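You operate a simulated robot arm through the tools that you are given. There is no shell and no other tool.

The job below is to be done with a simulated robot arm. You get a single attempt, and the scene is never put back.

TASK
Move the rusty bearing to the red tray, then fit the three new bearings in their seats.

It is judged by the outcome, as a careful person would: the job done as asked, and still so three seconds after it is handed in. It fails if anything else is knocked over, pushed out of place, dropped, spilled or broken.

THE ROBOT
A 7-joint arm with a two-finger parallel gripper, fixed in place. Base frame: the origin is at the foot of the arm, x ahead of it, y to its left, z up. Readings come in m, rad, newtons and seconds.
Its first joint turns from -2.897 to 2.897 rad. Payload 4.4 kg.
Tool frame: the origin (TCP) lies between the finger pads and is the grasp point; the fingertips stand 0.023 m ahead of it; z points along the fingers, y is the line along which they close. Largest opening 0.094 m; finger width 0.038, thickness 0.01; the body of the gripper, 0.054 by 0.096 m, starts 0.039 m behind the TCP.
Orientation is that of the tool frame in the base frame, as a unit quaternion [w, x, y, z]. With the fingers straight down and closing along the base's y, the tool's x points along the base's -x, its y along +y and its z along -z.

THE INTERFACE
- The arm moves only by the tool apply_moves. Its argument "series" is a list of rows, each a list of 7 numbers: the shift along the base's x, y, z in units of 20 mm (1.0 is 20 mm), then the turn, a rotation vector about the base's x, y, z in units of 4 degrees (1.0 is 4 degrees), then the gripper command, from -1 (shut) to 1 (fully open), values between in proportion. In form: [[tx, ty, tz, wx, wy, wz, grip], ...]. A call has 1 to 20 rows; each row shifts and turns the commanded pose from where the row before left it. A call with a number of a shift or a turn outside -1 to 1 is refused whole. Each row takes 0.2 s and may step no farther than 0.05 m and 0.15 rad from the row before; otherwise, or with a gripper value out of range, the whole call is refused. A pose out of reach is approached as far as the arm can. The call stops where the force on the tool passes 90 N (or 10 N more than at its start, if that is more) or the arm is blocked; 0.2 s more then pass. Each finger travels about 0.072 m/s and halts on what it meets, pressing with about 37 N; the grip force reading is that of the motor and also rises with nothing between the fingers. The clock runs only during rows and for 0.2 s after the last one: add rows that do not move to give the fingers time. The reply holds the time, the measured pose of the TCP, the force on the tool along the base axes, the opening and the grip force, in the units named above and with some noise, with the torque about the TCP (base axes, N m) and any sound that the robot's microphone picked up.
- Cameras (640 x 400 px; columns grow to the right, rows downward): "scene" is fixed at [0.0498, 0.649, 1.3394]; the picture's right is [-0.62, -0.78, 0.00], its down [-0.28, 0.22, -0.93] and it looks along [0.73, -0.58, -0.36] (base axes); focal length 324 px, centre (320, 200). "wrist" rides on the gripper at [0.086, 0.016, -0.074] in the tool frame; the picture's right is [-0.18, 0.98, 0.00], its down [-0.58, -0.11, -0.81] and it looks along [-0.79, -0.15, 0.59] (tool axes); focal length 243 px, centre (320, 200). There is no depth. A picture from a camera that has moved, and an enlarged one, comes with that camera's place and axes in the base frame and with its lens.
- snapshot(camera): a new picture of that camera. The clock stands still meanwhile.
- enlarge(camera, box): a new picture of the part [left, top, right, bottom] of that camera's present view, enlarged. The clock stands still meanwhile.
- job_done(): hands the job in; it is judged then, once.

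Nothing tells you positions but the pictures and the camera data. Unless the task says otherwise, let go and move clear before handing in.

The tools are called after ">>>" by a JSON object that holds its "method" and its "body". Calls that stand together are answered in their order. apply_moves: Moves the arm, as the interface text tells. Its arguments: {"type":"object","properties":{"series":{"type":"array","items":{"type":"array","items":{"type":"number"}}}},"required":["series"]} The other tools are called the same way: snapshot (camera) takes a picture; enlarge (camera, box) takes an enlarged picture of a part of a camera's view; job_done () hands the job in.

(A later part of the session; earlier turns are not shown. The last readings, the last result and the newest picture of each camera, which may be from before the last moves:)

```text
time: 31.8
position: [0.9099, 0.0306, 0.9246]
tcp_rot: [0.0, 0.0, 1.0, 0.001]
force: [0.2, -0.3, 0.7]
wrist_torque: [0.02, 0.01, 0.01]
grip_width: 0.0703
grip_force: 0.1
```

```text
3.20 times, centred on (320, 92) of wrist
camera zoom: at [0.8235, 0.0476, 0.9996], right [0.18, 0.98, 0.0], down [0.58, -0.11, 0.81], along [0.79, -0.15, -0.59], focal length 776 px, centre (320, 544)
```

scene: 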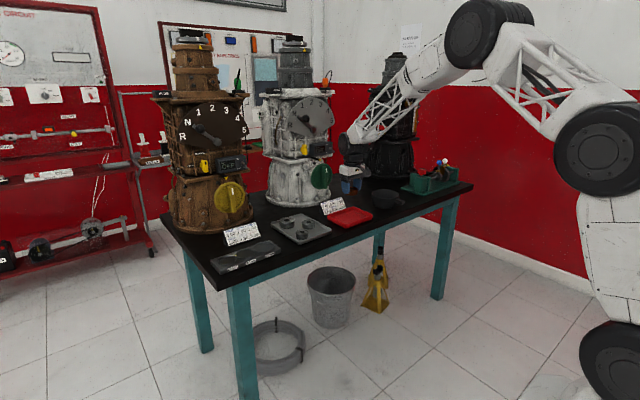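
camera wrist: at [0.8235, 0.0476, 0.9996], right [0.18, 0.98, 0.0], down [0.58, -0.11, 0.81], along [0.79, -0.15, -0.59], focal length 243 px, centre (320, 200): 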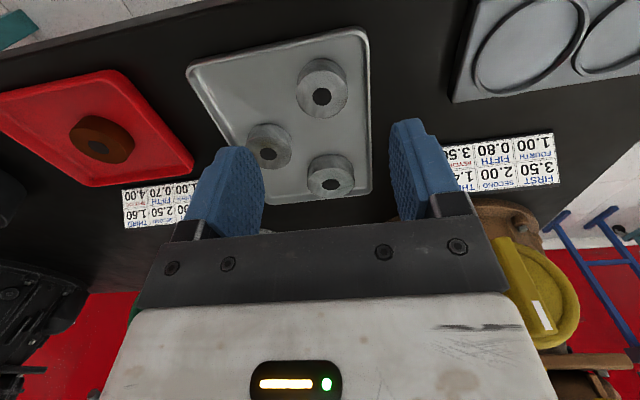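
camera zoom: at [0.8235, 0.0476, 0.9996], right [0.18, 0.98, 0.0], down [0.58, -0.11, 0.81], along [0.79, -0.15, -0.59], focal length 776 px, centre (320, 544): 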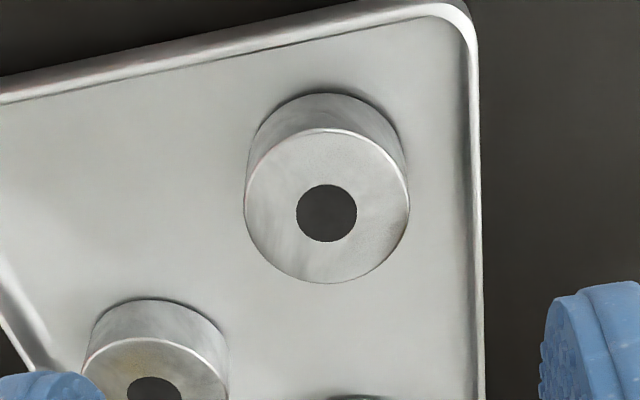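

C is confirmed at (0.942, 0.0275) with its top near z ≈ 0.798, and the plate rim is close on its +y side. I'll measure the bearing heights and the rim from the scene camera before descending.

>>> {"method": "enlarge", "body": {"camera": "scene", "box": [290, 222, 322, 242]}}

>>> {"method": "enlarge", "body": {"camera": "scene", "box": [272, 212, 304, 232]}}

>>> {"method": "enlarge", "body": {"camera": "scene", "box": [332, 202, 372, 227]}}

>>> {"method": "enlarge", "body": {"camera": "scene", "box": [205, 235, 269, 275]}}

```text
16.00 times, centred on (306, 232) of scene
camera zoom: at [0.0498, 0.649, 1.3394], right [-0.62, -0.78, 0.0], down [-0.28, 0.22, -0.93], along [0.73, -0.58, -0.36], focal length 5186 px, centre (544, -312)
```

zoom: 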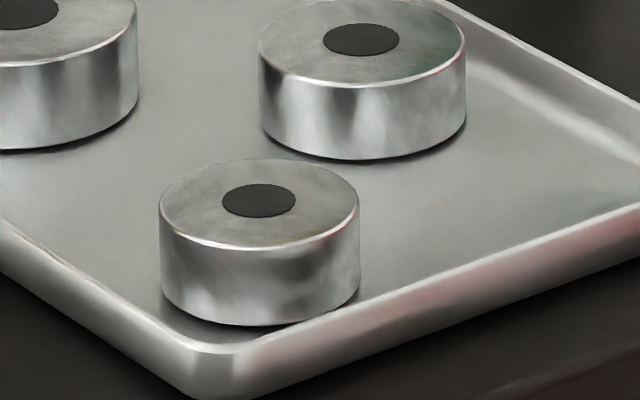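

```text
16.00 times, centred on (288, 222) of scene
camera zoom: at [0.0498, 0.649, 1.3394], right [-0.62, -0.78, 0.0], down [-0.28, 0.22, -0.93], along [0.73, -0.58, -0.36], focal length 5186 px, centre (832, -152)
```

zoom: 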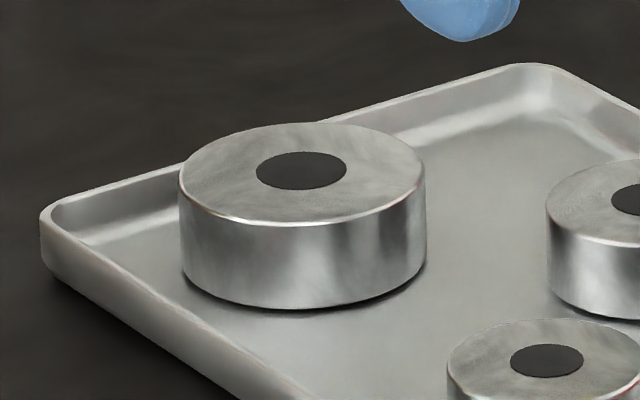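

```text
16.00 times, centred on (352, 214) of scene
camera zoom: at [0.0498, 0.649, 1.3394], right [-0.62, -0.78, 0.0], down [-0.28, 0.22, -0.93], along [0.73, -0.58, -0.36], focal length 5186 px, centre (-192, -32)
```

zoom: 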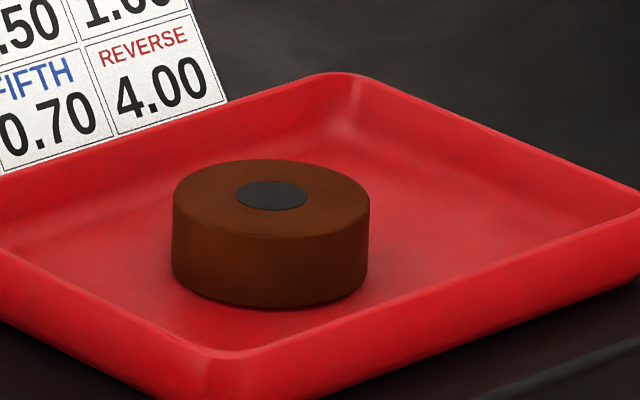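

```text
10.00 times, centred on (237, 255) of scene
camera zoom: at [0.0498, 0.649, 1.3394], right [-0.62, -0.78, 0.0], down [-0.28, 0.22, -0.93], along [0.73, -0.58, -0.36], focal length 3241 px, centre (1150, -350)
```

zoom: 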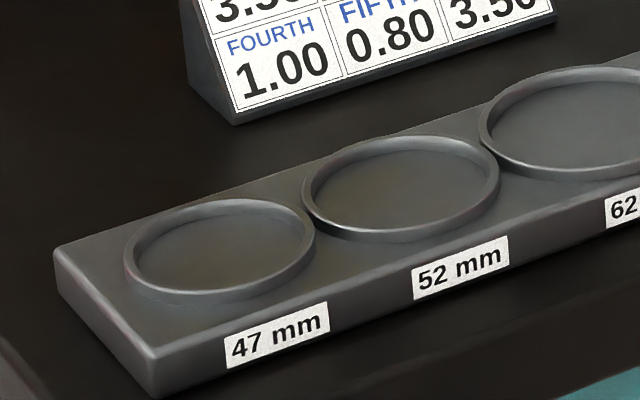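

Heights come out at about 20 mm for C, B and rusty, and 22 mm for A. The plate rim is about 9 mm above its floor. I'll move above C with a 59 mm opening so the fingers clear the rim.

>>> {"method": "apply_moves", "body": {"series": [[0.4, -0.04, -0.7, 0, 0, 0, 0.25], [0.4, -0.04, -0.8, 0, 0, 0, 0.25], [0.4, -0.04, -0.8, 0, 0, 0, 0.25], [0.4, -0.04, -0.8, 0, 0, 0, 0.25], [0, 0, -0.6, 0, 0, 0, 0.25], [0, 0, 0, 0, 0, 0, 0.25], [0, 0, 0, 0, 0, 0, 0.25]]}}

>>> {"method": "snapshot", "body": {"camera": "wrist"}}

>>> {"method": "enlarge", "body": {"camera": "wrist", "box": [200, 50, 440, 200]}}

```text
time: 33.4
position: [0.941, 0.0277, 0.8508]
tcp_rot: [0.0, 0.0, 1.0, 0.0]
force: [0.0, -0.2, -0.1]
wrist_torque: [-0.02, 0.0, 0.0]
grip_width: 0.0588
grip_force: 0.0
```

```text
taken
camera wrist: at [0.8558, 0.0455, 0.9259], right [0.18, 0.98, 0.0], down [0.58, -0.11, 0.81], along [0.79, -0.15, -0.59], focal length 243 px, centre (320, 200)
```

wrist: 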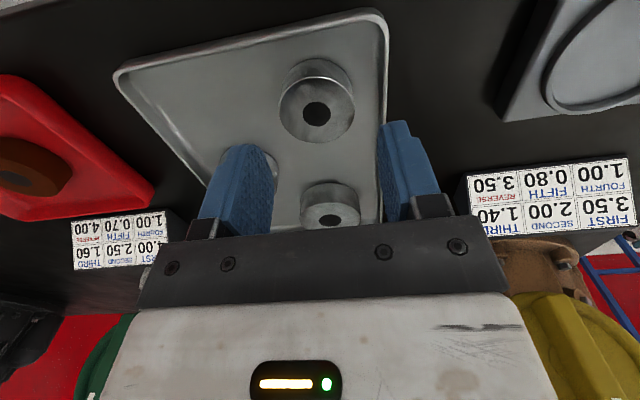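

```text
2.67 times, centred on (320, 125) of wrist
camera zoom: at [0.8558, 0.0455, 0.9259], right [0.18, 0.98, 0.0], down [0.58, -0.11, 0.81], along [0.79, -0.15, -0.59], focal length 647 px, centre (320, 400)
```

zoom: 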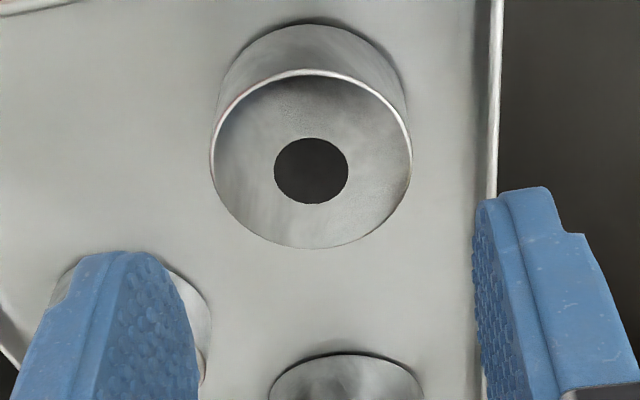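

C is centred at (0.941, 0.0275). I'll descend so the fingertips stop just above rim height (TCP z ≈ 0.810) and check before closing.

>>> {"method": "apply_moves", "body": {"series": [[0, -0.04, -0.5, 0, 0, 0, 0.24], [0, 0, -0.5, 0, 0, 0, 0.24], [0, 0, -0.5, 0, 0, 0, 0.24], [0, 0, -0.4, 0, 0, 0, 0.24], [0, 0, 0, 0, 0, 0, 0.24]]}}

>>> {"method": "snapshot", "body": {"camera": "wrist"}}

>>> {"method": "enlarge", "body": {"camera": "scene", "box": [270, 195, 334, 245]}}

```text
time: 34.6
position: [0.941, 0.0269, 0.8129]
tcp_rot: [0.0, 0.0, 1.0, 0.0]
force: [0.1, -0.1, 0.2]
wrist_torque: [-0.01, 0.0, -0.02]
grip_width: 0.0583
grip_force: 0.0
```

```text
taken
camera wrist: at [0.8548, 0.0441, 0.8882], right [0.18, 0.98, 0.0], down [0.58, -0.11, 0.81], along [0.79, -0.15, -0.59], focal length 243 px, centre (320, 200)
```

wrist: 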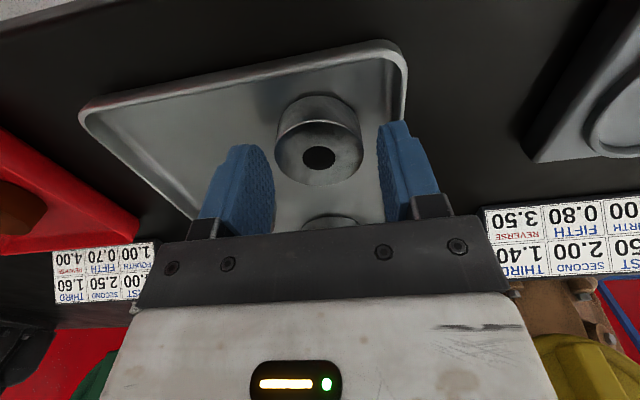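

```text
8.00 times, centred on (302, 220) of scene
camera zoom: at [0.0498, 0.649, 1.3394], right [-0.62, -0.78, 0.0], down [-0.28, 0.22, -0.93], along [0.73, -0.58, -0.36], focal length 2593 px, centre (464, 40)
```

zoom: 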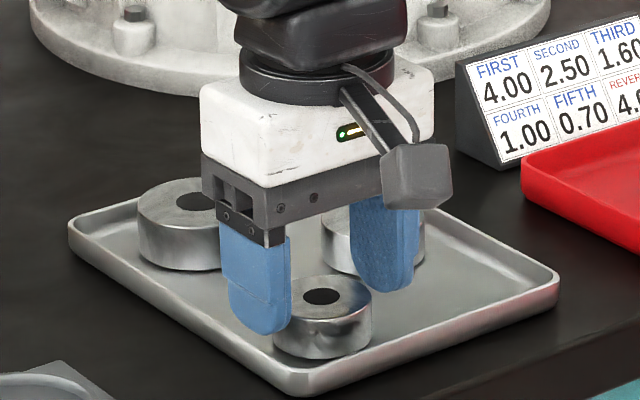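

The fingers straddle C cleanly inside the rim. I'll lower 3 mm and close.

>>> {"method": "apply_moves", "body": {"series": [[0, 0, -0.14, 0, 0, 0, 0.24], [0, 0, 0, 0, 0, 0, 0.24], [0, 0, 0, 0, 0, 0, 0.05], [0, 0, 0, 0, 0, 0, -0.1], [0, 0, 0, 0, 0, 0, -0.3], [0, 0, 0, 0, 0, 0, -0.4], [0, 0, 0, 0, 0, 0, -0.4]]}}

>>> {"method": "enlarge", "body": {"camera": "wrist", "box": [200, 70, 440, 220]}}

>>> {"method": "enlarge", "body": {"camera": "scene", "box": [270, 195, 334, 245]}}

```text
time: 36.2
position: [0.9407, 0.0254, 0.8108]
tcp_rot: [0.001, 0.001, 1.0, 0.0]
force: [-0.2, -1.4, 1.5]
wrist_torque: [-0.06, -0.01, -0.01]
grip_width: 0.0456
grip_force: 37.1
```

```text
2.67 times, centred on (320, 145) of wrist
camera zoom: at [0.8552, 0.0437, 0.8854], right [0.18, 0.98, 0.0], down [0.58, -0.11, 0.81], along [0.79, -0.15, -0.59], focal length 647 px, centre (320, 347)
```

zoom: 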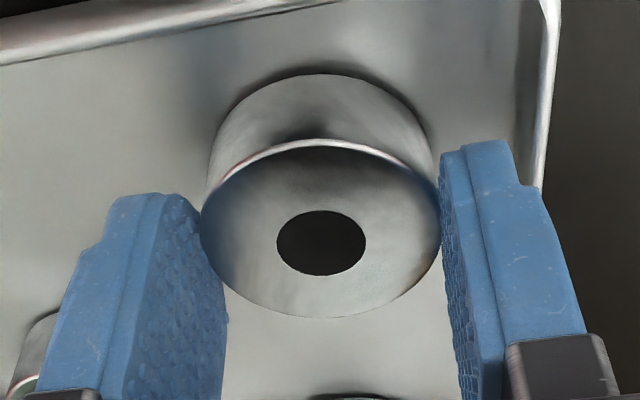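

```text
8.00 times, centred on (302, 220) of scene
camera zoom: at [0.0498, 0.649, 1.3394], right [-0.62, -0.78, 0.0], down [-0.28, 0.22, -0.93], along [0.73, -0.58, -0.36], focal length 2593 px, centre (464, 40)
```

zoom: 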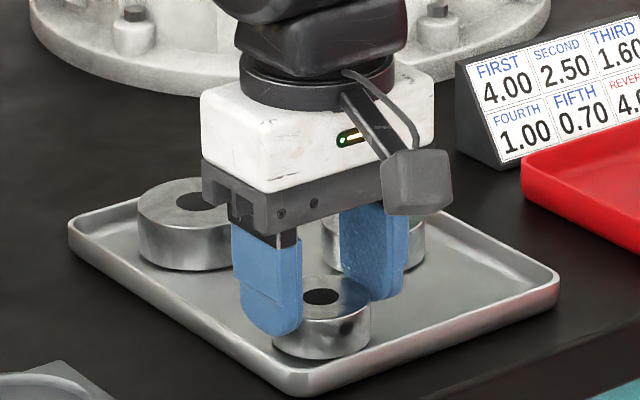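

C is gripped (45.6 mm reading; the 52 mm rusty one read 50.7, so C is the 47 mm bearing). I'll lift and carry it to the 47 mm seat.

>>> {"method": "apply_moves", "body": {"series": [[0, 0, 0.2, 0, 0, 0, -0.4], [0, 0, 0.4, 0, 0, 0, -0.4], [0, 0, 0.7, 0, 0, 0, -0.4], [0, 0, 0.8, 0, 0, 0, -0.4], [0, 0, 0.8, 0, 0, 0, -0.4], [0, 0, 0.8, 0, 0, 0, -0.4], [0, 0, 0.8, 0, 0, 0, -0.4], [0, 0, 0, 0, 0, 0, -0.4]]}}

>>> {"method": "snapshot", "body": {"camera": "wrist"}}

>>> {"method": "snapshot", "body": {"camera": "scene"}}

```text
time: 38.0
position: [0.9406, 0.0261, 0.8983]
tcp_rot: [-0.001, 0.0, 1.0, 0.0]
force: [-0.8, -0.2, -2.1]
wrist_torque: [0.0, -0.02, 0.04]
grip_width: 0.0457
grip_force: 37.4
```

```text
taken
camera wrist: at [0.8548, 0.0437, 0.9735], right [0.18, 0.98, 0.0], down [0.58, -0.11, 0.81], along [0.79, -0.15, -0.59], focal length 243 px, centre (320, 200)
```

wrist: 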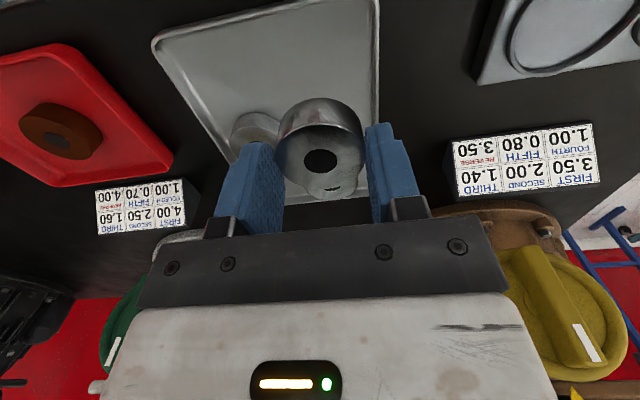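

```text
taken
```

scene: 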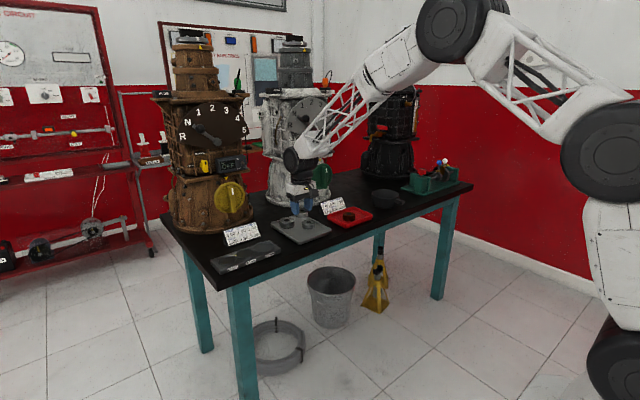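

C is lifted. By my fits the seat centres are x ≈ 0.938, with y ≈ 0.1927 (62), 0.2615 (52) and 0.3245 (47). I'll carry C over the 47 mm seat.

>>> {"method": "apply_moves", "body": {"series": [[0, 0.5, 0.2, 0, 0, 0, -0.4], [0, 0.9, 0.2, 0, 0, 0, -0.4], [0, 1, 0, 0, 0, 0, -0.4], [0, 1, 0, 0, 0, 0, -0.4], [0, 1, 0, 0, 0, 0, -0.4], [0, 1, 0, 0, 0, 0, -0.4], [0, 1, 0, 0, 0, 0, -0.4], [0, 1, 0, 0, 0, 0, -0.4], [0, 1, 0, 0, 0, 0, -0.4], [0, 1, 0, 0, 0, 0, -0.4], [0, 1, 0, 0, 0, 0, -0.4], [0, 1, 0, 0, 0, 0, -0.4], [0, 1, 0, 0, 0, 0, -0.4], [0, 1, 0, 0, 0, 0, -0.4], [0, 1, 0, 0, 0, 0, -0.4], [0, 0.5, 0, 0, 0, 0, -0.4], [0, 0, 0, 0, 0, 0, -0.4], [0, 0, 0, 0, 0, 0, -0.4]]}}

>>> {"method": "snapshot", "body": {"camera": "wrist"}}

>>> {"method": "enlarge", "body": {"camera": "scene", "box": [190, 200, 290, 275]}}

```text
time: 41.8
position: [0.941, 0.3258, 0.9061]
tcp_rot: [0.0, -0.001, 1.0, 0.0]
force: [-0.4, -0.1, -1.2]
wrist_torque: [0.03, 0.04, 0.0]
grip_width: 0.0461
grip_force: 37.5
```

```text
taken
camera wrist: at [0.8548, 0.3434, 0.9809], right [0.18, 0.98, 0.0], down [0.58, -0.11, 0.81], along [0.79, -0.15, -0.59], focal length 243 px, centre (320, 200)
```

wrist: 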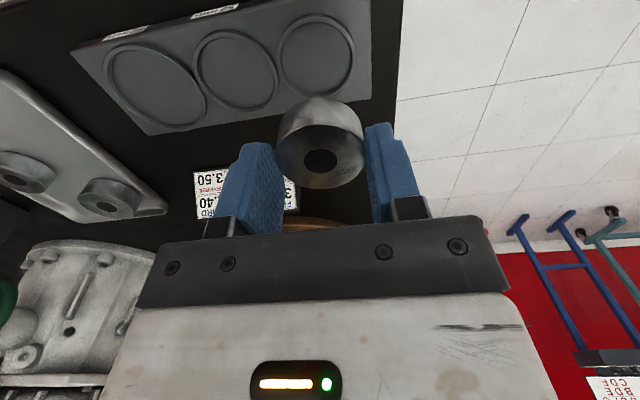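

```text
5.33 times, centred on (240, 238) of scene
camera zoom: at [0.0498, 0.649, 1.3394], right [-0.62, -0.78, 0.0], down [-0.28, 0.22, -0.93], along [0.73, -0.58, -0.36], focal length 1729 px, centre (747, 0)
```

zoom: 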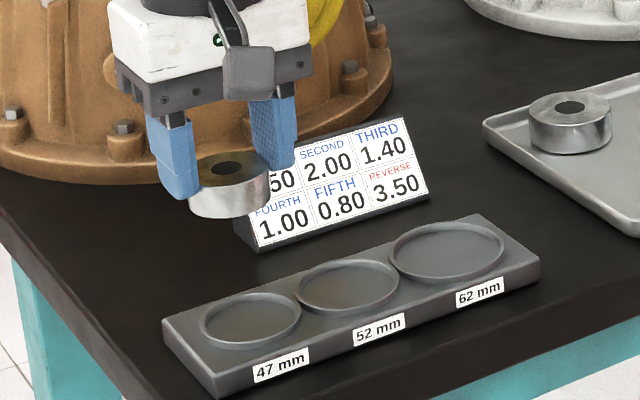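

Now the 47 ring is visible just below the bearing. I'll enlarge it for its position.

>>> {"method": "enlarge", "body": {"camera": "wrist", "box": [240, 0, 400, 100]}}

>>> {"method": "enlarge", "body": {"camera": "wrist", "box": [90, 10, 290, 135]}}

>>> {"method": "enlarge", "body": {"camera": "wrist", "box": [240, 90, 400, 190]}}

```text
4.00 times, centred on (320, 50) of wrist
camera zoom: at [0.8548, 0.3434, 0.9809], right [0.18, 0.98, 0.0], down [0.58, -0.11, 0.81], along [0.79, -0.15, -0.59], focal length 970 px, centre (320, 800)
```

zoom: 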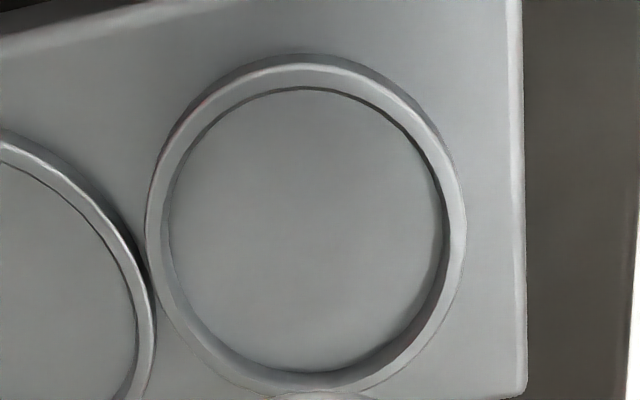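

```text
3.20 times, centred on (190, 72) of wrist
camera zoom: at [0.8548, 0.3434, 0.9809], right [0.18, 0.98, 0.0], down [0.58, -0.11, 0.81], along [0.79, -0.15, -0.59], focal length 776 px, centre (736, 608)
```

zoom: 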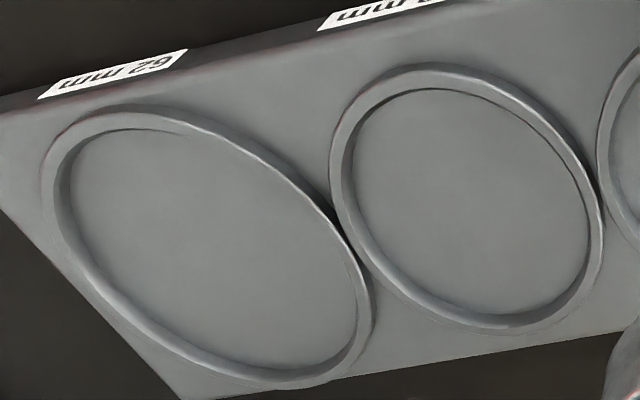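

```text
4.00 times, centred on (320, 140) of wrist
camera zoom: at [0.8548, 0.3434, 0.9809], right [0.18, 0.98, 0.0], down [0.58, -0.11, 0.81], along [0.79, -0.15, -0.59], focal length 970 px, centre (320, 440)
```

zoom: 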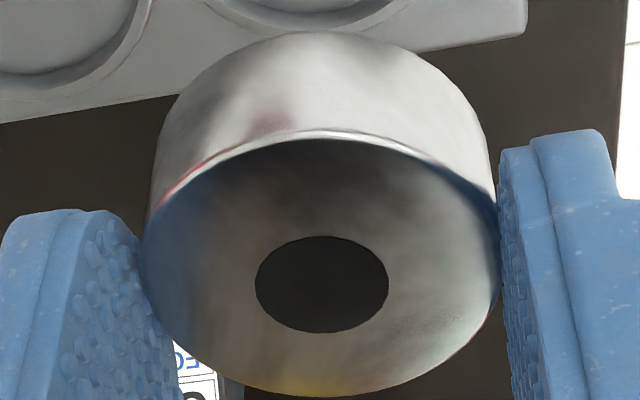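

The ring fit gives the 47 seat centre at about (0.938, 0.325), with roughly 2.5–3 mm clearance all round. I'll correct x by -2.2 mm and lower C to about 10 mm above the seat for an alignment check.

>>> {"method": "apply_moves", "body": {"series": [[-0.11, -0.02, -0.6, 0, 0, 0, -0.4], [0, 0, -0.7, 0, 0, 0, -0.4], [0, 0, -0.7, 0, 0, 0, -0.4], [0, 0, -0.7, 0, 0, 0, -0.4], [0, 0, -0.6, 0, 0, 0, -0.4], [0, 0, 0, 0, 0, 0, -0.4], [0, 0, 0, 0, 0, 0, -0.4]]}}

>>> {"method": "enlarge", "body": {"camera": "wrist", "box": [200, 40, 440, 190]}}

>>> {"method": "enlarge", "body": {"camera": "scene", "box": [205, 230, 269, 270]}}

```text
time: 43.4
position: [0.9389, 0.3265, 0.8407]
tcp_rot: [0.0, -0.001, 1.0, -0.001]
force: [-0.4, 0.0, -0.8]
wrist_torque: [0.0, 0.0, 0.04]
grip_width: 0.0461
grip_force: 37.2
```

```text
2.67 times, centred on (320, 115) of wrist
camera zoom: at [0.8513, 0.3427, 0.9161], right [0.18, 0.98, 0.0], down [0.58, -0.11, 0.81], along [0.79, -0.15, -0.59], focal length 647 px, centre (320, 427)
```

zoom: 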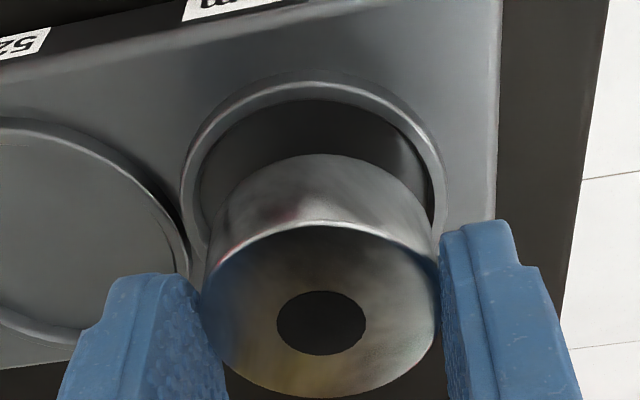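

```text
10.00 times, centred on (237, 250) of scene
camera zoom: at [0.0498, 0.649, 1.3394], right [-0.62, -0.78, 0.0], down [-0.28, 0.22, -0.93], along [0.73, -0.58, -0.36], focal length 3241 px, centre (1150, -300)
```

zoom: 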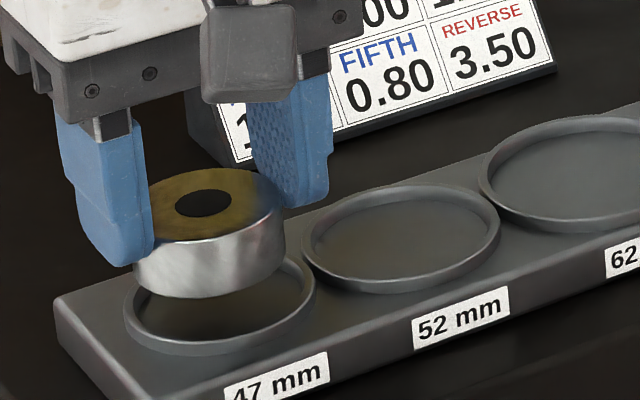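

Y alignment looks right. I'll zoom in with the scene camera to check the x alignment.

>>> {"method": "enlarge", "body": {"camera": "scene", "box": [213, 243, 245, 268]}}

```text
16.00 times, centred on (229, 256) of scene
camera zoom: at [0.0498, 0.649, 1.3394], right [-0.62, -0.78, 0.0], down [-0.28, 0.22, -0.93], along [0.73, -0.58, -0.36], focal length 5186 px, centre (1776, -688)
```

zoom: 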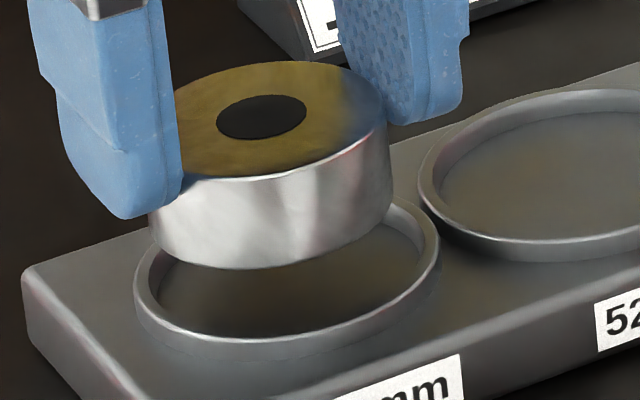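

The scene view shows a small misalignment, with the bearing about 2 mm toward +x+y of the ring. I'll shift by (-1.6, -1.2) mm and lower a little, then check again.

>>> {"method": "apply_moves", "body": {"series": [[-0.08, -0.06, -0.1, 0, 0, 0, -0.4], [0, 0, -0.2, 0, 0, 0, -0.4], [0, 0, 0, 0, 0, 0, -0.4]]}}

>>> {"method": "enlarge", "body": {"camera": "scene", "box": [213, 243, 245, 268]}}

>>> {"method": "enlarge", "body": {"camera": "wrist", "box": [240, 60, 400, 160]}}

```text
time: 44.2
position: [0.936, 0.3233, 0.8357]
tcp_rot: [0.0, 0.0, 1.0, 0.0]
force: [0.5, -0.5, -2.6]
wrist_torque: [0.0, 0.0, 0.03]
grip_width: 0.046
grip_force: 36.6
```

```text
16.00 times, centred on (229, 256) of scene
camera zoom: at [0.0498, 0.649, 1.3394], right [-0.62, -0.78, 0.0], down [-0.28, 0.22, -0.93], along [0.73, -0.58, -0.36], focal length 5186 px, centre (1776, -688)
```

zoom: 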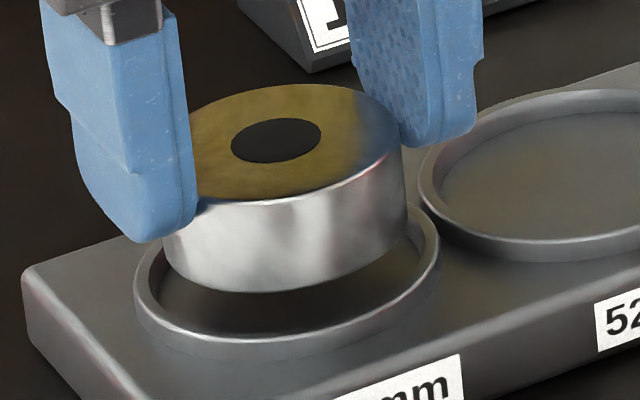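

```text
4.00 times, centred on (320, 110) of wrist
camera zoom: at [0.85, 0.3408, 0.9108], right [0.18, 0.98, 0.0], down [0.58, -0.11, 0.81], along [0.79, -0.15, -0.59], focal length 970 px, centre (320, 560)
```

zoom: 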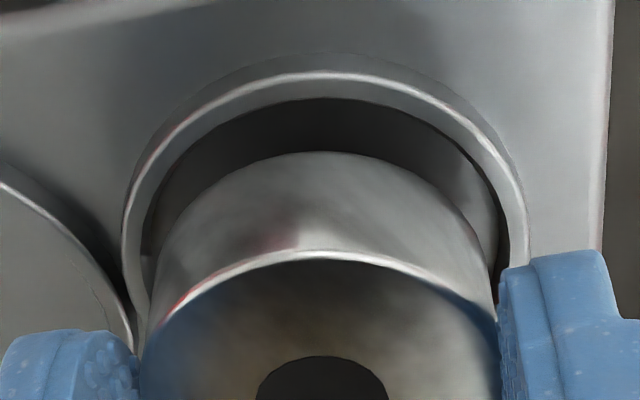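

Now it's aligned in both views to within about 0.5 mm. I'll lower gently with force checks.

>>> {"method": "apply_moves", "body": {"series": [[0, 0.01, -0.1, 0, 0, 0, -0.4], [0, 0, -0.1, 0, 0, 0, -0.4], [0, 0, -0.1, 0, 0, 0, -0.4]]}}

>>> {"method": "apply_moves", "body": {"series": [[0, 0, -0.1, 0, 0, 0, -0.4], [0, 0, -0.05, 0, 0, 0, -0.4]]}}

>>> {"method": "enlarge", "body": {"camera": "scene", "box": [213, 243, 245, 268]}}

```text
time: 45.0
position: [0.9382, 0.324, 0.8303]
tcp_rot: [0.0, -0.001, 1.0, 0.001]
force: [0.3, 0.2, -1.4]
wrist_torque: [-0.03, -0.02, 0.0]
grip_width: 0.0457
grip_force: 37.4
```

```text
time: 45.6
position: [0.9383, 0.3225, 0.8271]
tcp_rot: [0.0, 0.0, 1.0, 0.0]
force: [-0.4, 0.6, -1.8]
wrist_torque: [-0.01, -0.01, -0.01]
grip_width: 0.0459
grip_force: 36.8
```

```text
16.00 times, centred on (229, 256) of scene
camera zoom: at [0.0498, 0.649, 1.3394], right [-0.62, -0.78, 0.0], down [-0.28, 0.22, -0.93], along [0.73, -0.58, -0.36], focal length 5186 px, centre (1776, -688)
```

zoom: 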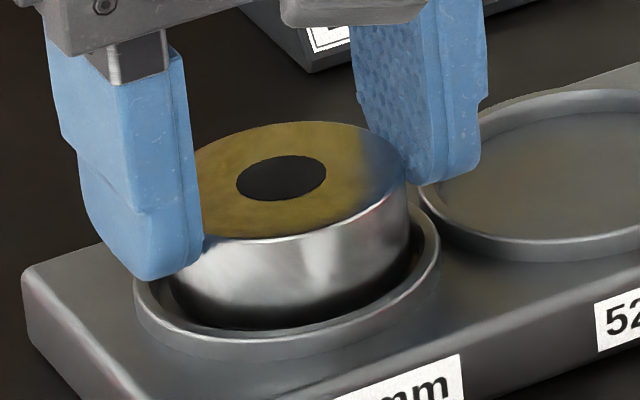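

The bearing is going into the ring, well centred. I'll continue in 1 mm steps until it makes contact.

>>> {"method": "apply_moves", "body": {"series": [[0, 0, -0.05, 0, 0, 0, -0.4], [0, 0, -0.05, 0, 0, 0, -0.4]]}}

>>> {"method": "apply_moves", "body": {"series": [[0, 0, -0.05, 0, 0, 0, -0.4]]}}

>>> {"method": "enlarge", "body": {"camera": "scene", "box": [213, 243, 245, 268]}}

```text
time: 46.2
position: [0.9378, 0.3236, 0.8235]
tcp_rot: [0.002, 0.0, 1.0, 0.0]
force: [-1.6, 0.1, 7.8]
wrist_torque: [0.01, 0.22, 0.01]
grip_width: 0.0458
grip_force: 36.9
```

```text
time: 46.6
position: [0.939, 0.3225, 0.8244]
tcp_rot: [0.001, 0.0, 1.0, 0.0]
force: [-7.4, 2.3, 18.4]
wrist_torque: [0.0, 0.37, -0.04]
grip_width: 0.0458
grip_force: 37.1
```

```text
16.00 times, centred on (229, 256) of scene
camera zoom: at [0.0498, 0.649, 1.3394], right [-0.62, -0.78, 0.0], down [-0.28, 0.22, -0.93], along [0.73, -0.58, -0.36], focal length 5186 px, centre (1776, -688)
```

zoom: 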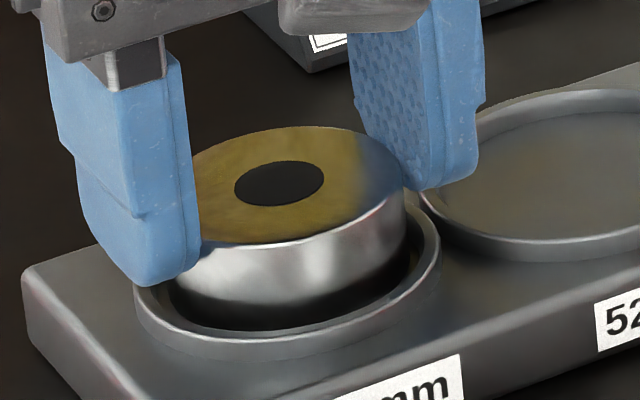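

Contact came at the seat floor (TCP z ≈ 0.824, as predicted). I'll release and lift.

>>> {"method": "apply_moves", "body": {"series": [[0, 0, 0.05, 0, 0, 0, -0.2], [0, 0, 0, 0, 0, 0, 0.1], [0, 0, 0, 0, 0, 0, 0.35], [0, 0, 0, 0, 0, 0, 0.35], [0, 0, 0, 0, 0, 0, 0.35], [0, 0, 0.4, 0, 0, 0, 0.35], [0, 0, 0.6, 0, 0, 0, 0.35], [0, 0, 0.8, 0, 0, 0, 0.35], [0, 0, 0.8, 0, 0, 0, 0.35], [0, 0, 0.8, 0, 0, 0, 0.35], [0, 0, 0.6, 0, 0, 0, 0.35], [0, 0, 0, 0, 0, 0, 0.35]]}}

>>> {"method": "snapshot", "body": {"camera": "wrist"}}

>>> {"method": "enlarge", "body": {"camera": "scene", "box": [205, 230, 285, 280]}}

>>> {"method": "enlarge", "body": {"camera": "wrist", "box": [240, 0, 400, 100]}}

```text
time: 49.2
position: [0.9393, 0.3244, 0.9047]
tcp_rot: [0.0, 0.0, 1.0, 0.0]
force: [0.0, -0.4, -0.2]
wrist_torque: [0.01, -0.02, -0.02]
grip_width: 0.0636
grip_force: 0.0
```

```text
taken
camera wrist: at [0.8528, 0.3414, 0.9805], right [0.18, 0.98, 0.0], down [0.58, -0.11, 0.81], along [0.79, -0.15, -0.59], focal length 243 px, centre (320, 200)
```

wrist: 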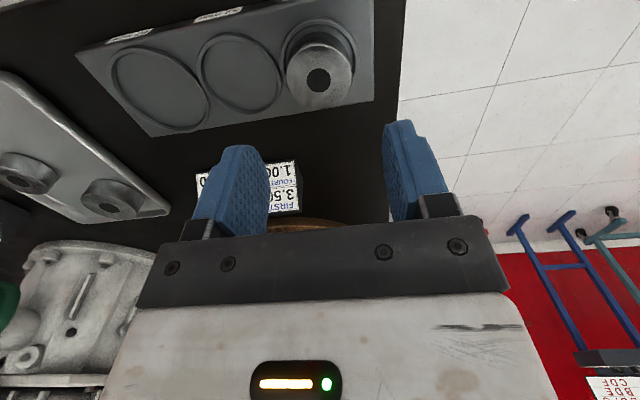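

```text
8.00 times, centred on (245, 255) of scene
camera zoom: at [0.0498, 0.649, 1.3394], right [-0.62, -0.78, 0.0], down [-0.28, 0.22, -0.93], along [0.73, -0.58, -0.36], focal length 2593 px, centre (920, -240)
```

zoom: 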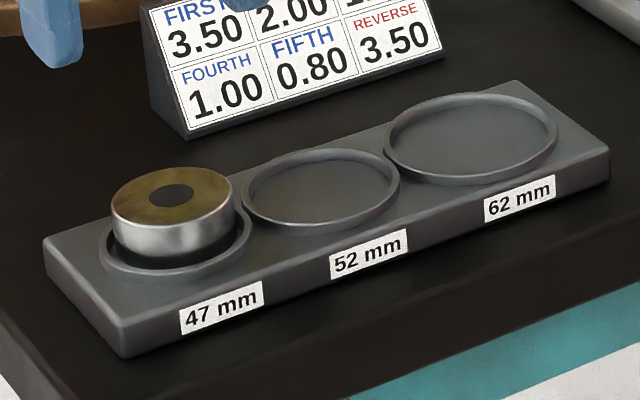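

```text
4.00 times, centred on (320, 50) of wrist
camera zoom: at [0.8528, 0.3414, 0.9805], right [0.18, 0.98, 0.0], down [0.58, -0.11, 0.81], along [0.79, -0.15, -0.59], focal length 970 px, centre (320, 800)
```

zoom: 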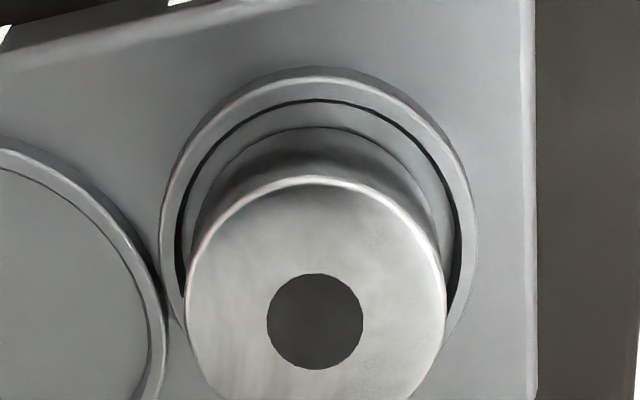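

C is in the seat, but I want to be sure it's fully down and not resting on the ring's far edge. I'll zoom in to check.

>>> {"method": "enlarge", "body": {"camera": "scene", "box": [213, 243, 245, 268]}}

>>> {"method": "enlarge", "body": {"camera": "wrist", "box": [272, 10, 368, 70]}}

>>> {"method": "enlarge", "body": {"camera": "wrist", "box": [272, 60, 368, 120]}}

```text
16.00 times, centred on (229, 256) of scene
camera zoom: at [0.0498, 0.649, 1.3394], right [-0.62, -0.78, 0.0], down [-0.28, 0.22, -0.93], along [0.73, -0.58, -0.36], focal length 5186 px, centre (1776, -688)
```

zoom: 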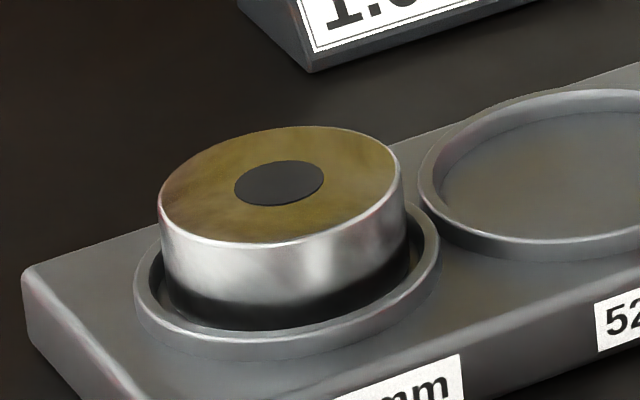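

```text
6.67 times, centred on (320, 40) of wrist
camera zoom: at [0.8528, 0.3414, 0.9805], right [0.18, 0.98, 0.0], down [0.58, -0.11, 0.81], along [0.79, -0.15, -0.59], focal length 1618 px, centre (320, 1267)
```

zoom: 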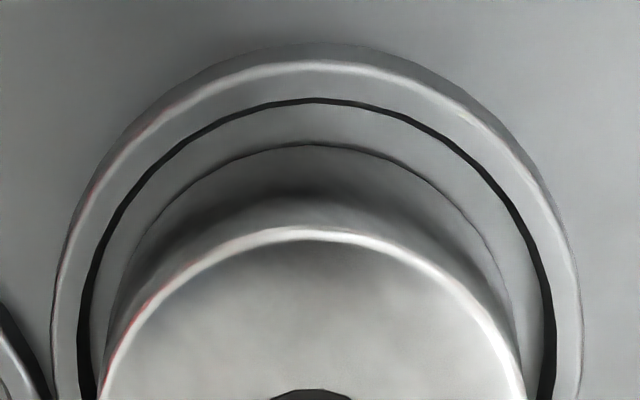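

```text
6.67 times, centred on (320, 90) of wrist
camera zoom: at [0.8528, 0.3414, 0.9805], right [0.18, 0.98, 0.0], down [0.58, -0.11, 0.81], along [0.79, -0.15, -0.59], focal length 1618 px, centre (320, 933)
```

zoom: 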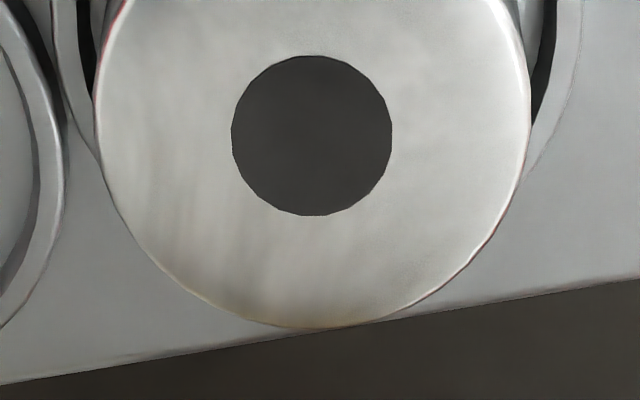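

C is level, didn't move on release, and sits on the seat floor inside the 47 mm ring. Next is B (52 mm). I'll move back above the plate for a close look.

>>> {"method": "apply_moves", "body": {"series": [[0, -0.5, 0.5, 0, 0, 0, 0.35], [0, -0.9, 0.5, 0, 0, 0, 0.35], [0, -1, 0, 0, 0, 0, 0.35], [0, -1, 0, 0, 0, 0, 0.35], [0, -1, 0, 0, 0, 0, 0.35], [0, -1, 0, 0, 0, 0, 0.35], [0, -1, 0, 0, 0, 0, 0.35], [0, -1, 0, 0, 0, 0, 0.35], [0, -1, 0, 0, 0, 0, 0.35], [0, -1, 0, 0, 0, 0, 0.35], [0, -1, 0, 0, 0, 0, 0.35], [0, -1, 0, 0, 0, 0, 0.35], [0, -1, 0, 0, 0, 0, 0.35], [0, -1, 0, 0, 0, 0, 0.35], [0, -1, 0, 0, 0, 0, 0.35], [0, -1, 0, 0, 0, 0, 0.35], [0, -1, 0, 0, 0, 0, 0.35], [0, -1, 0, 0, 0, 0, 0.35], [0, -0.8, 0, 0, 0, 0, 0.4], [0, 0, 0, 0, 0, 0, 0.4]]}}

>>> {"method": "snapshot", "body": {"camera": "wrist"}}

>>> {"method": "enlarge", "body": {"camera": "wrist", "box": [220, 30, 420, 155]}}

```text
time: 53.4
position: [0.9387, -0.0398, 0.9237]
tcp_rot: [0.0, 0.0, 1.0, 0.0]
force: [0.6, 0.7, 0.0]
wrist_torque: [-0.03, -0.02, 0.01]
grip_width: 0.0656
grip_force: 0.1
```

```text
taken
camera wrist: at [0.8516, -0.0227, 0.9997], right [0.18, 0.98, 0.0], down [0.58, -0.11, 0.81], along [0.79, -0.15, -0.59], focal length 243 px, centre (320, 200)
```

wrist: 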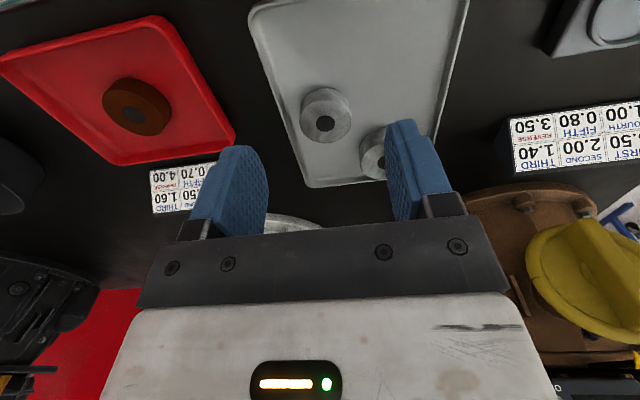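

```text
3.20 times, centred on (320, 92) of wrist
camera zoom: at [0.8516, -0.0227, 0.9997], right [0.18, 0.98, 0.0], down [0.58, -0.11, 0.81], along [0.79, -0.15, -0.59], focal length 776 px, centre (320, 544)
```

zoom: 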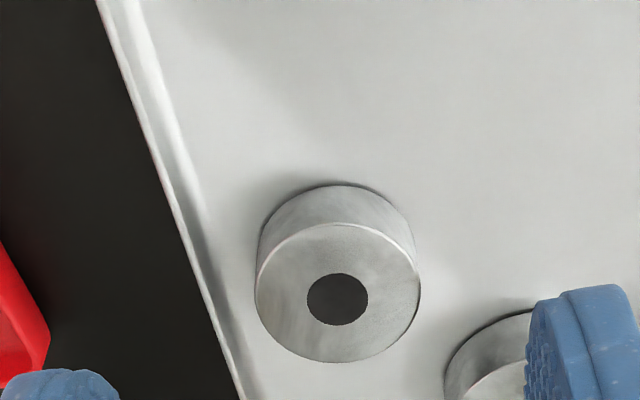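

B is at about (0.998, -0.044), with the plate's -y rim at y ≈ -0.086. I'll approach above it with a 61 mm opening.

>>> {"method": "apply_moves", "body": {"series": [[0.7, -0.04, -0.4, 0, 0, 0, 0.3], [0.75, -0.04, -0.7, 0, 0, 0, 0.3], [0.75, -0.04, -0.8, 0, 0, 0, 0.3], [0.75, -0.04, -0.8, 0, 0, 0, 0.3], [0, 0, -0.8, 0, 0, 0, 0.3], [0, 0, -0.2, 0, 0, 0, 0.3], [0, 0, 0, 0, 0, 0, 0.3], [0, 0, 0, 0, 0, 0, 0.3]]}}

>>> {"method": "snapshot", "body": {"camera": "wrist"}}

>>> {"method": "enlarge", "body": {"camera": "wrist", "box": [200, 50, 440, 200]}}

```text
time: 55.2
position: [0.9963, -0.045, 0.849]
tcp_rot: [0.0, 0.0, 1.0, 0.0]
force: [1.0, 0.1, -0.5]
wrist_torque: [-0.04, 0.0, -0.02]
grip_width: 0.0611
grip_force: 0.1
```

```text
taken
camera wrist: at [0.9098, -0.0276, 0.9248], right [0.18, 0.98, 0.0], down [0.58, -0.11, 0.81], along [0.79, -0.15, -0.59], focal length 243 px, centre (320, 200)
```

wrist: 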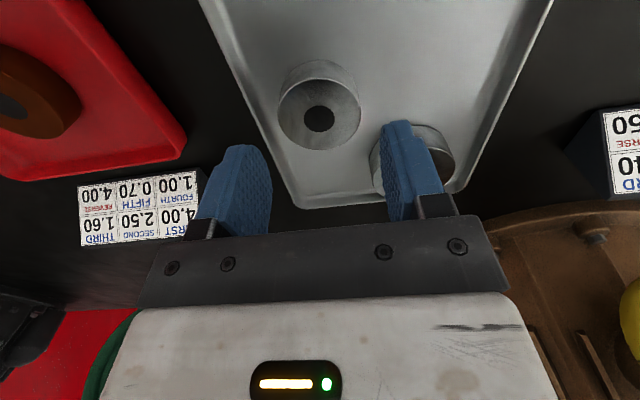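

```text
2.67 times, centred on (320, 125) of wrist
camera zoom: at [0.9098, -0.0276, 0.9248], right [0.18, 0.98, 0.0], down [0.58, -0.11, 0.81], along [0.79, -0.15, -0.59], focal length 647 px, centre (320, 400)
```

zoom: 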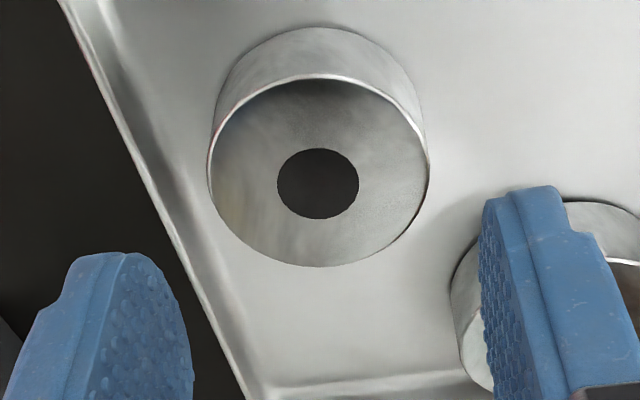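

Cross-checking views gives B at (0.9992, -0.0445) with its top at z ≈ 0.796. I'll correct x by +3 mm, then descend.

>>> {"method": "apply_moves", "body": {"series": [[0.15, 0.02, -0.3, 0, 0, 0, 0.3], [0, 0, -0.5, 0, 0, 0, 0.3], [0, 0, -0.5, 0, 0, 0, 0.3], [0, 0, -0.4, 0, 0, 0, 0.3], [0, 0, -0.3, 0, 0, 0, 0.3], [0, 0, 0, 0, 0, 0, 0.3]]}}

>>> {"method": "snapshot", "body": {"camera": "wrist"}}

>>> {"method": "enlarge", "body": {"camera": "scene", "box": [270, 195, 334, 245]}}

```text
time: 56.6
position: [0.999, -0.0445, 0.8109]
tcp_rot: [0.0, -0.001, 1.0, 0.0]
force: [-0.8, 0.1, 0.4]
wrist_torque: [0.0, -0.02, -0.02]
grip_width: 0.0609
grip_force: 0.1
```

```text
taken
camera wrist: at [0.9127, -0.0276, 0.8858], right [0.18, 0.98, 0.0], down [0.58, -0.11, 0.81], along [0.79, -0.15, -0.59], focal length 243 px, centre (320, 200)
```

wrist: 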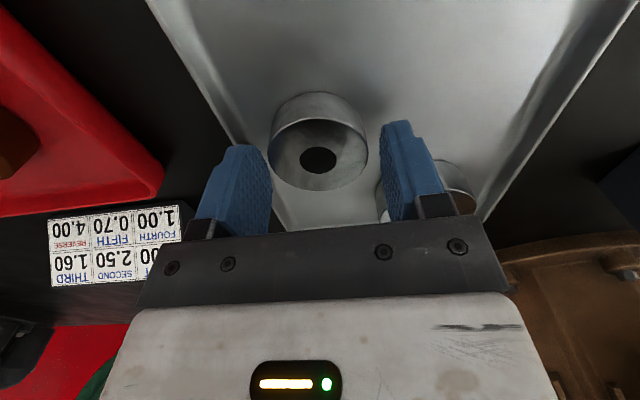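

```text
8.00 times, centred on (302, 220) of scene
camera zoom: at [0.0498, 0.649, 1.3394], right [-0.62, -0.78, 0.0], down [-0.28, 0.22, -0.93], along [0.73, -0.58, -0.36], focal length 2593 px, centre (464, 40)
```

zoom: 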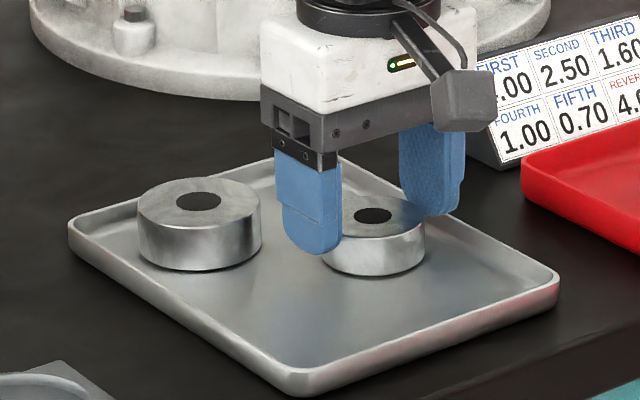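

B sits between the fingers and is centred. I'll close on it.

>>> {"method": "apply_moves", "body": {"series": [[0, 0, -0.05, 0, 0, 0, 0.3], [0, 0, 0, 0, 0, 0, 0.2], [0, 0, 0, 0, 0, 0, 0.1], [0, 0, 0, 0, 0, 0, -0.1], [0, 0, 0, 0, 0, 0, -0.3], [0, 0, 0, 0, 0, 0, -0.4], [0, 0, 0, 0, 0, 0, -0.4]]}}

>>> {"method": "enlarge", "body": {"camera": "wrist", "box": [200, 70, 440, 220]}}

```text
time: 58.2
position: [0.9991, -0.0436, 0.8101]
tcp_rot: [0.0, 0.0, 1.0, -0.001]
force: [0.4, -0.3, -0.3]
wrist_torque: [-0.02, -0.01, 0.0]
grip_width: 0.051
grip_force: 37.2
```

```text
2.67 times, centred on (320, 145) of wrist
camera zoom: at [0.9122, -0.0273, 0.8844], right [0.18, 0.98, 0.0], down [0.58, -0.11, 0.81], along [0.79, -0.15, -0.59], focal length 647 px, centre (320, 347)
```

zoom: 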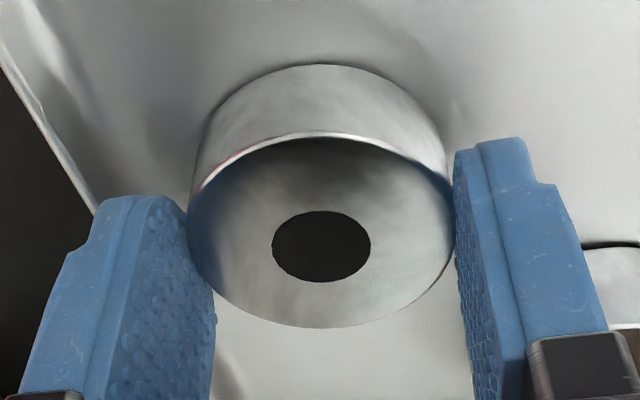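

B is gripped at 51.0 mm, the same as the rusty 52 mm one. I'll lift it and carry it above the 52 mm seat.

>>> {"method": "apply_moves", "body": {"series": [[0, 0, 0.2, 0, 0, 0, -0.4], [0, 0, 0.4, 0, 0, 0, -0.4], [0, 0, 0.7, 0, 0, 0, -0.4], [0, 0, 0.8, 0, 0, 0, -0.4], [0, 0, 0.8, 0, 0, 0, -0.4], [0, 0, 0.8, 0, 0, 0, -0.4], [0, 0, 0.8, 0, 0, 0, -0.4], [0, 0, 0.4, 0, 0, 0, -0.4]]}}

>>> {"method": "apply_moves", "body": {"series": [[-0.19, 0.6, 0, 0, 0, 0, -0.4], [-0.19, 0.95, 0, 0, 0, 0, -0.4], [-0.19, 0.95, 0, 0, 0, 0, -0.4], [-0.19, 0.95, 0, 0, 0, 0, -0.4], [-0.19, 0.95, 0, 0, 0, 0, -0.4], [-0.19, 0.95, 0, 0, 0, 0, -0.4], [-0.19, 0.95, 0, 0, 0, 0, -0.4], [-0.19, 0.95, 0, 0, 0, 0, -0.4], [-0.19, 0.95, 0, 0, 0, 0, -0.4], [-0.19, 0.95, 0, 0, 0, 0, -0.4], [-0.19, 0.95, 0, 0, 0, 0, -0.4], [-0.19, 0.95, 0, 0, 0, 0, -0.4], [-0.19, 0.95, 0, 0, 0, 0, -0.4], [-0.19, 0.95, 0, 0, 0, 0, -0.4], [-0.19, 0.95, 0, 0, 0, 0, -0.4], [-0.19, 0.95, 0, 0, 0, 0, -0.4], [-0.02, 0.35, 0, 0, 0, 0, -0.4], [0, 0, 0, 0, 0, 0, -0.4], [0, 0, 0, 0, 0, 0, -0.4]]}}

>>> {"method": "snapshot", "body": {"camera": "wrist"}}

>>> {"method": "enlarge", "body": {"camera": "wrist", "box": [240, 0, 400, 100]}}

>>> {"method": "enlarge", "body": {"camera": "scene", "box": [205, 215, 285, 275]}}

```text
time: 60.0
position: [1.0011, -0.0441, 0.909]
tcp_rot: [0.0, 0.0, 1.0, 0.0]
force: [-0.2, 0.7, -2.2]
wrist_torque: [-0.01, -0.01, 0.01]
grip_width: 0.0507
grip_force: 36.8
```

```text
time: 64.0
position: [0.9394, 0.2595, 0.9069]
tcp_rot: [0.0, 0.0, 1.0, 0.0]
force: [0.5, -0.1, -2.0]
wrist_torque: [0.01, 0.04, 0.0]
grip_width: 0.0508
grip_force: 37.3
```

```text
taken
camera wrist: at [0.853, 0.2776, 0.9827], right [0.18, 0.98, 0.0], down [0.58, -0.11, 0.81], along [0.79, -0.15, -0.59], focal length 243 px, centre (320, 200)
```

wrist: 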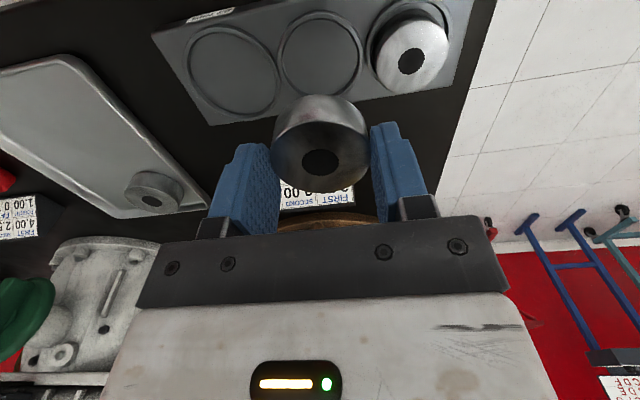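

```text
4.00 times, centred on (320, 50) of wrist
camera zoom: at [0.853, 0.2776, 0.9827], right [0.18, 0.98, 0.0], down [0.58, -0.11, 0.81], along [0.79, -0.15, -0.59], focal length 970 px, centre (320, 800)
```

zoom: 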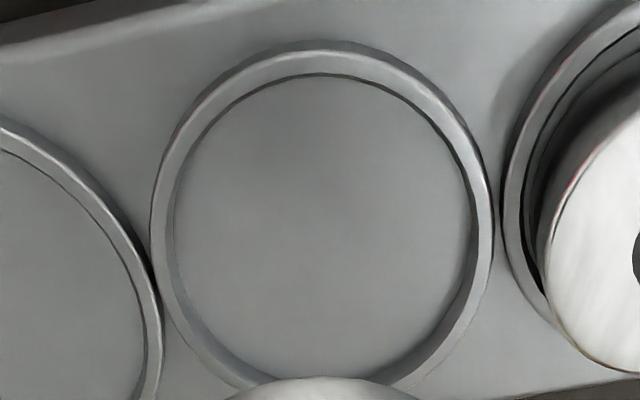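

```text
6.67 times, centred on (245, 245) of scene
camera zoom: at [0.0498, 0.649, 1.3394], right [-0.62, -0.78, 0.0], down [-0.28, 0.22, -0.93], along [0.73, -0.58, -0.36], focal length 2161 px, centre (820, -100)
```

zoom: 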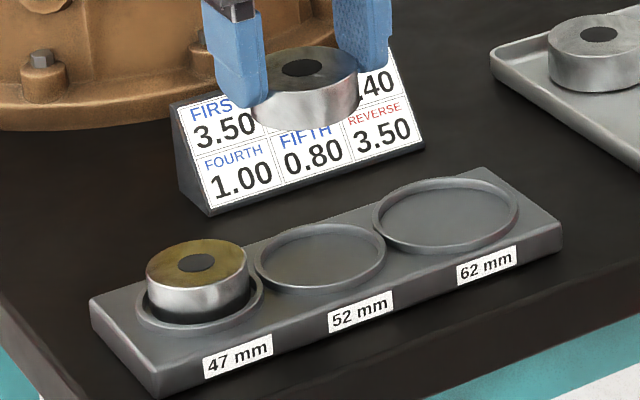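

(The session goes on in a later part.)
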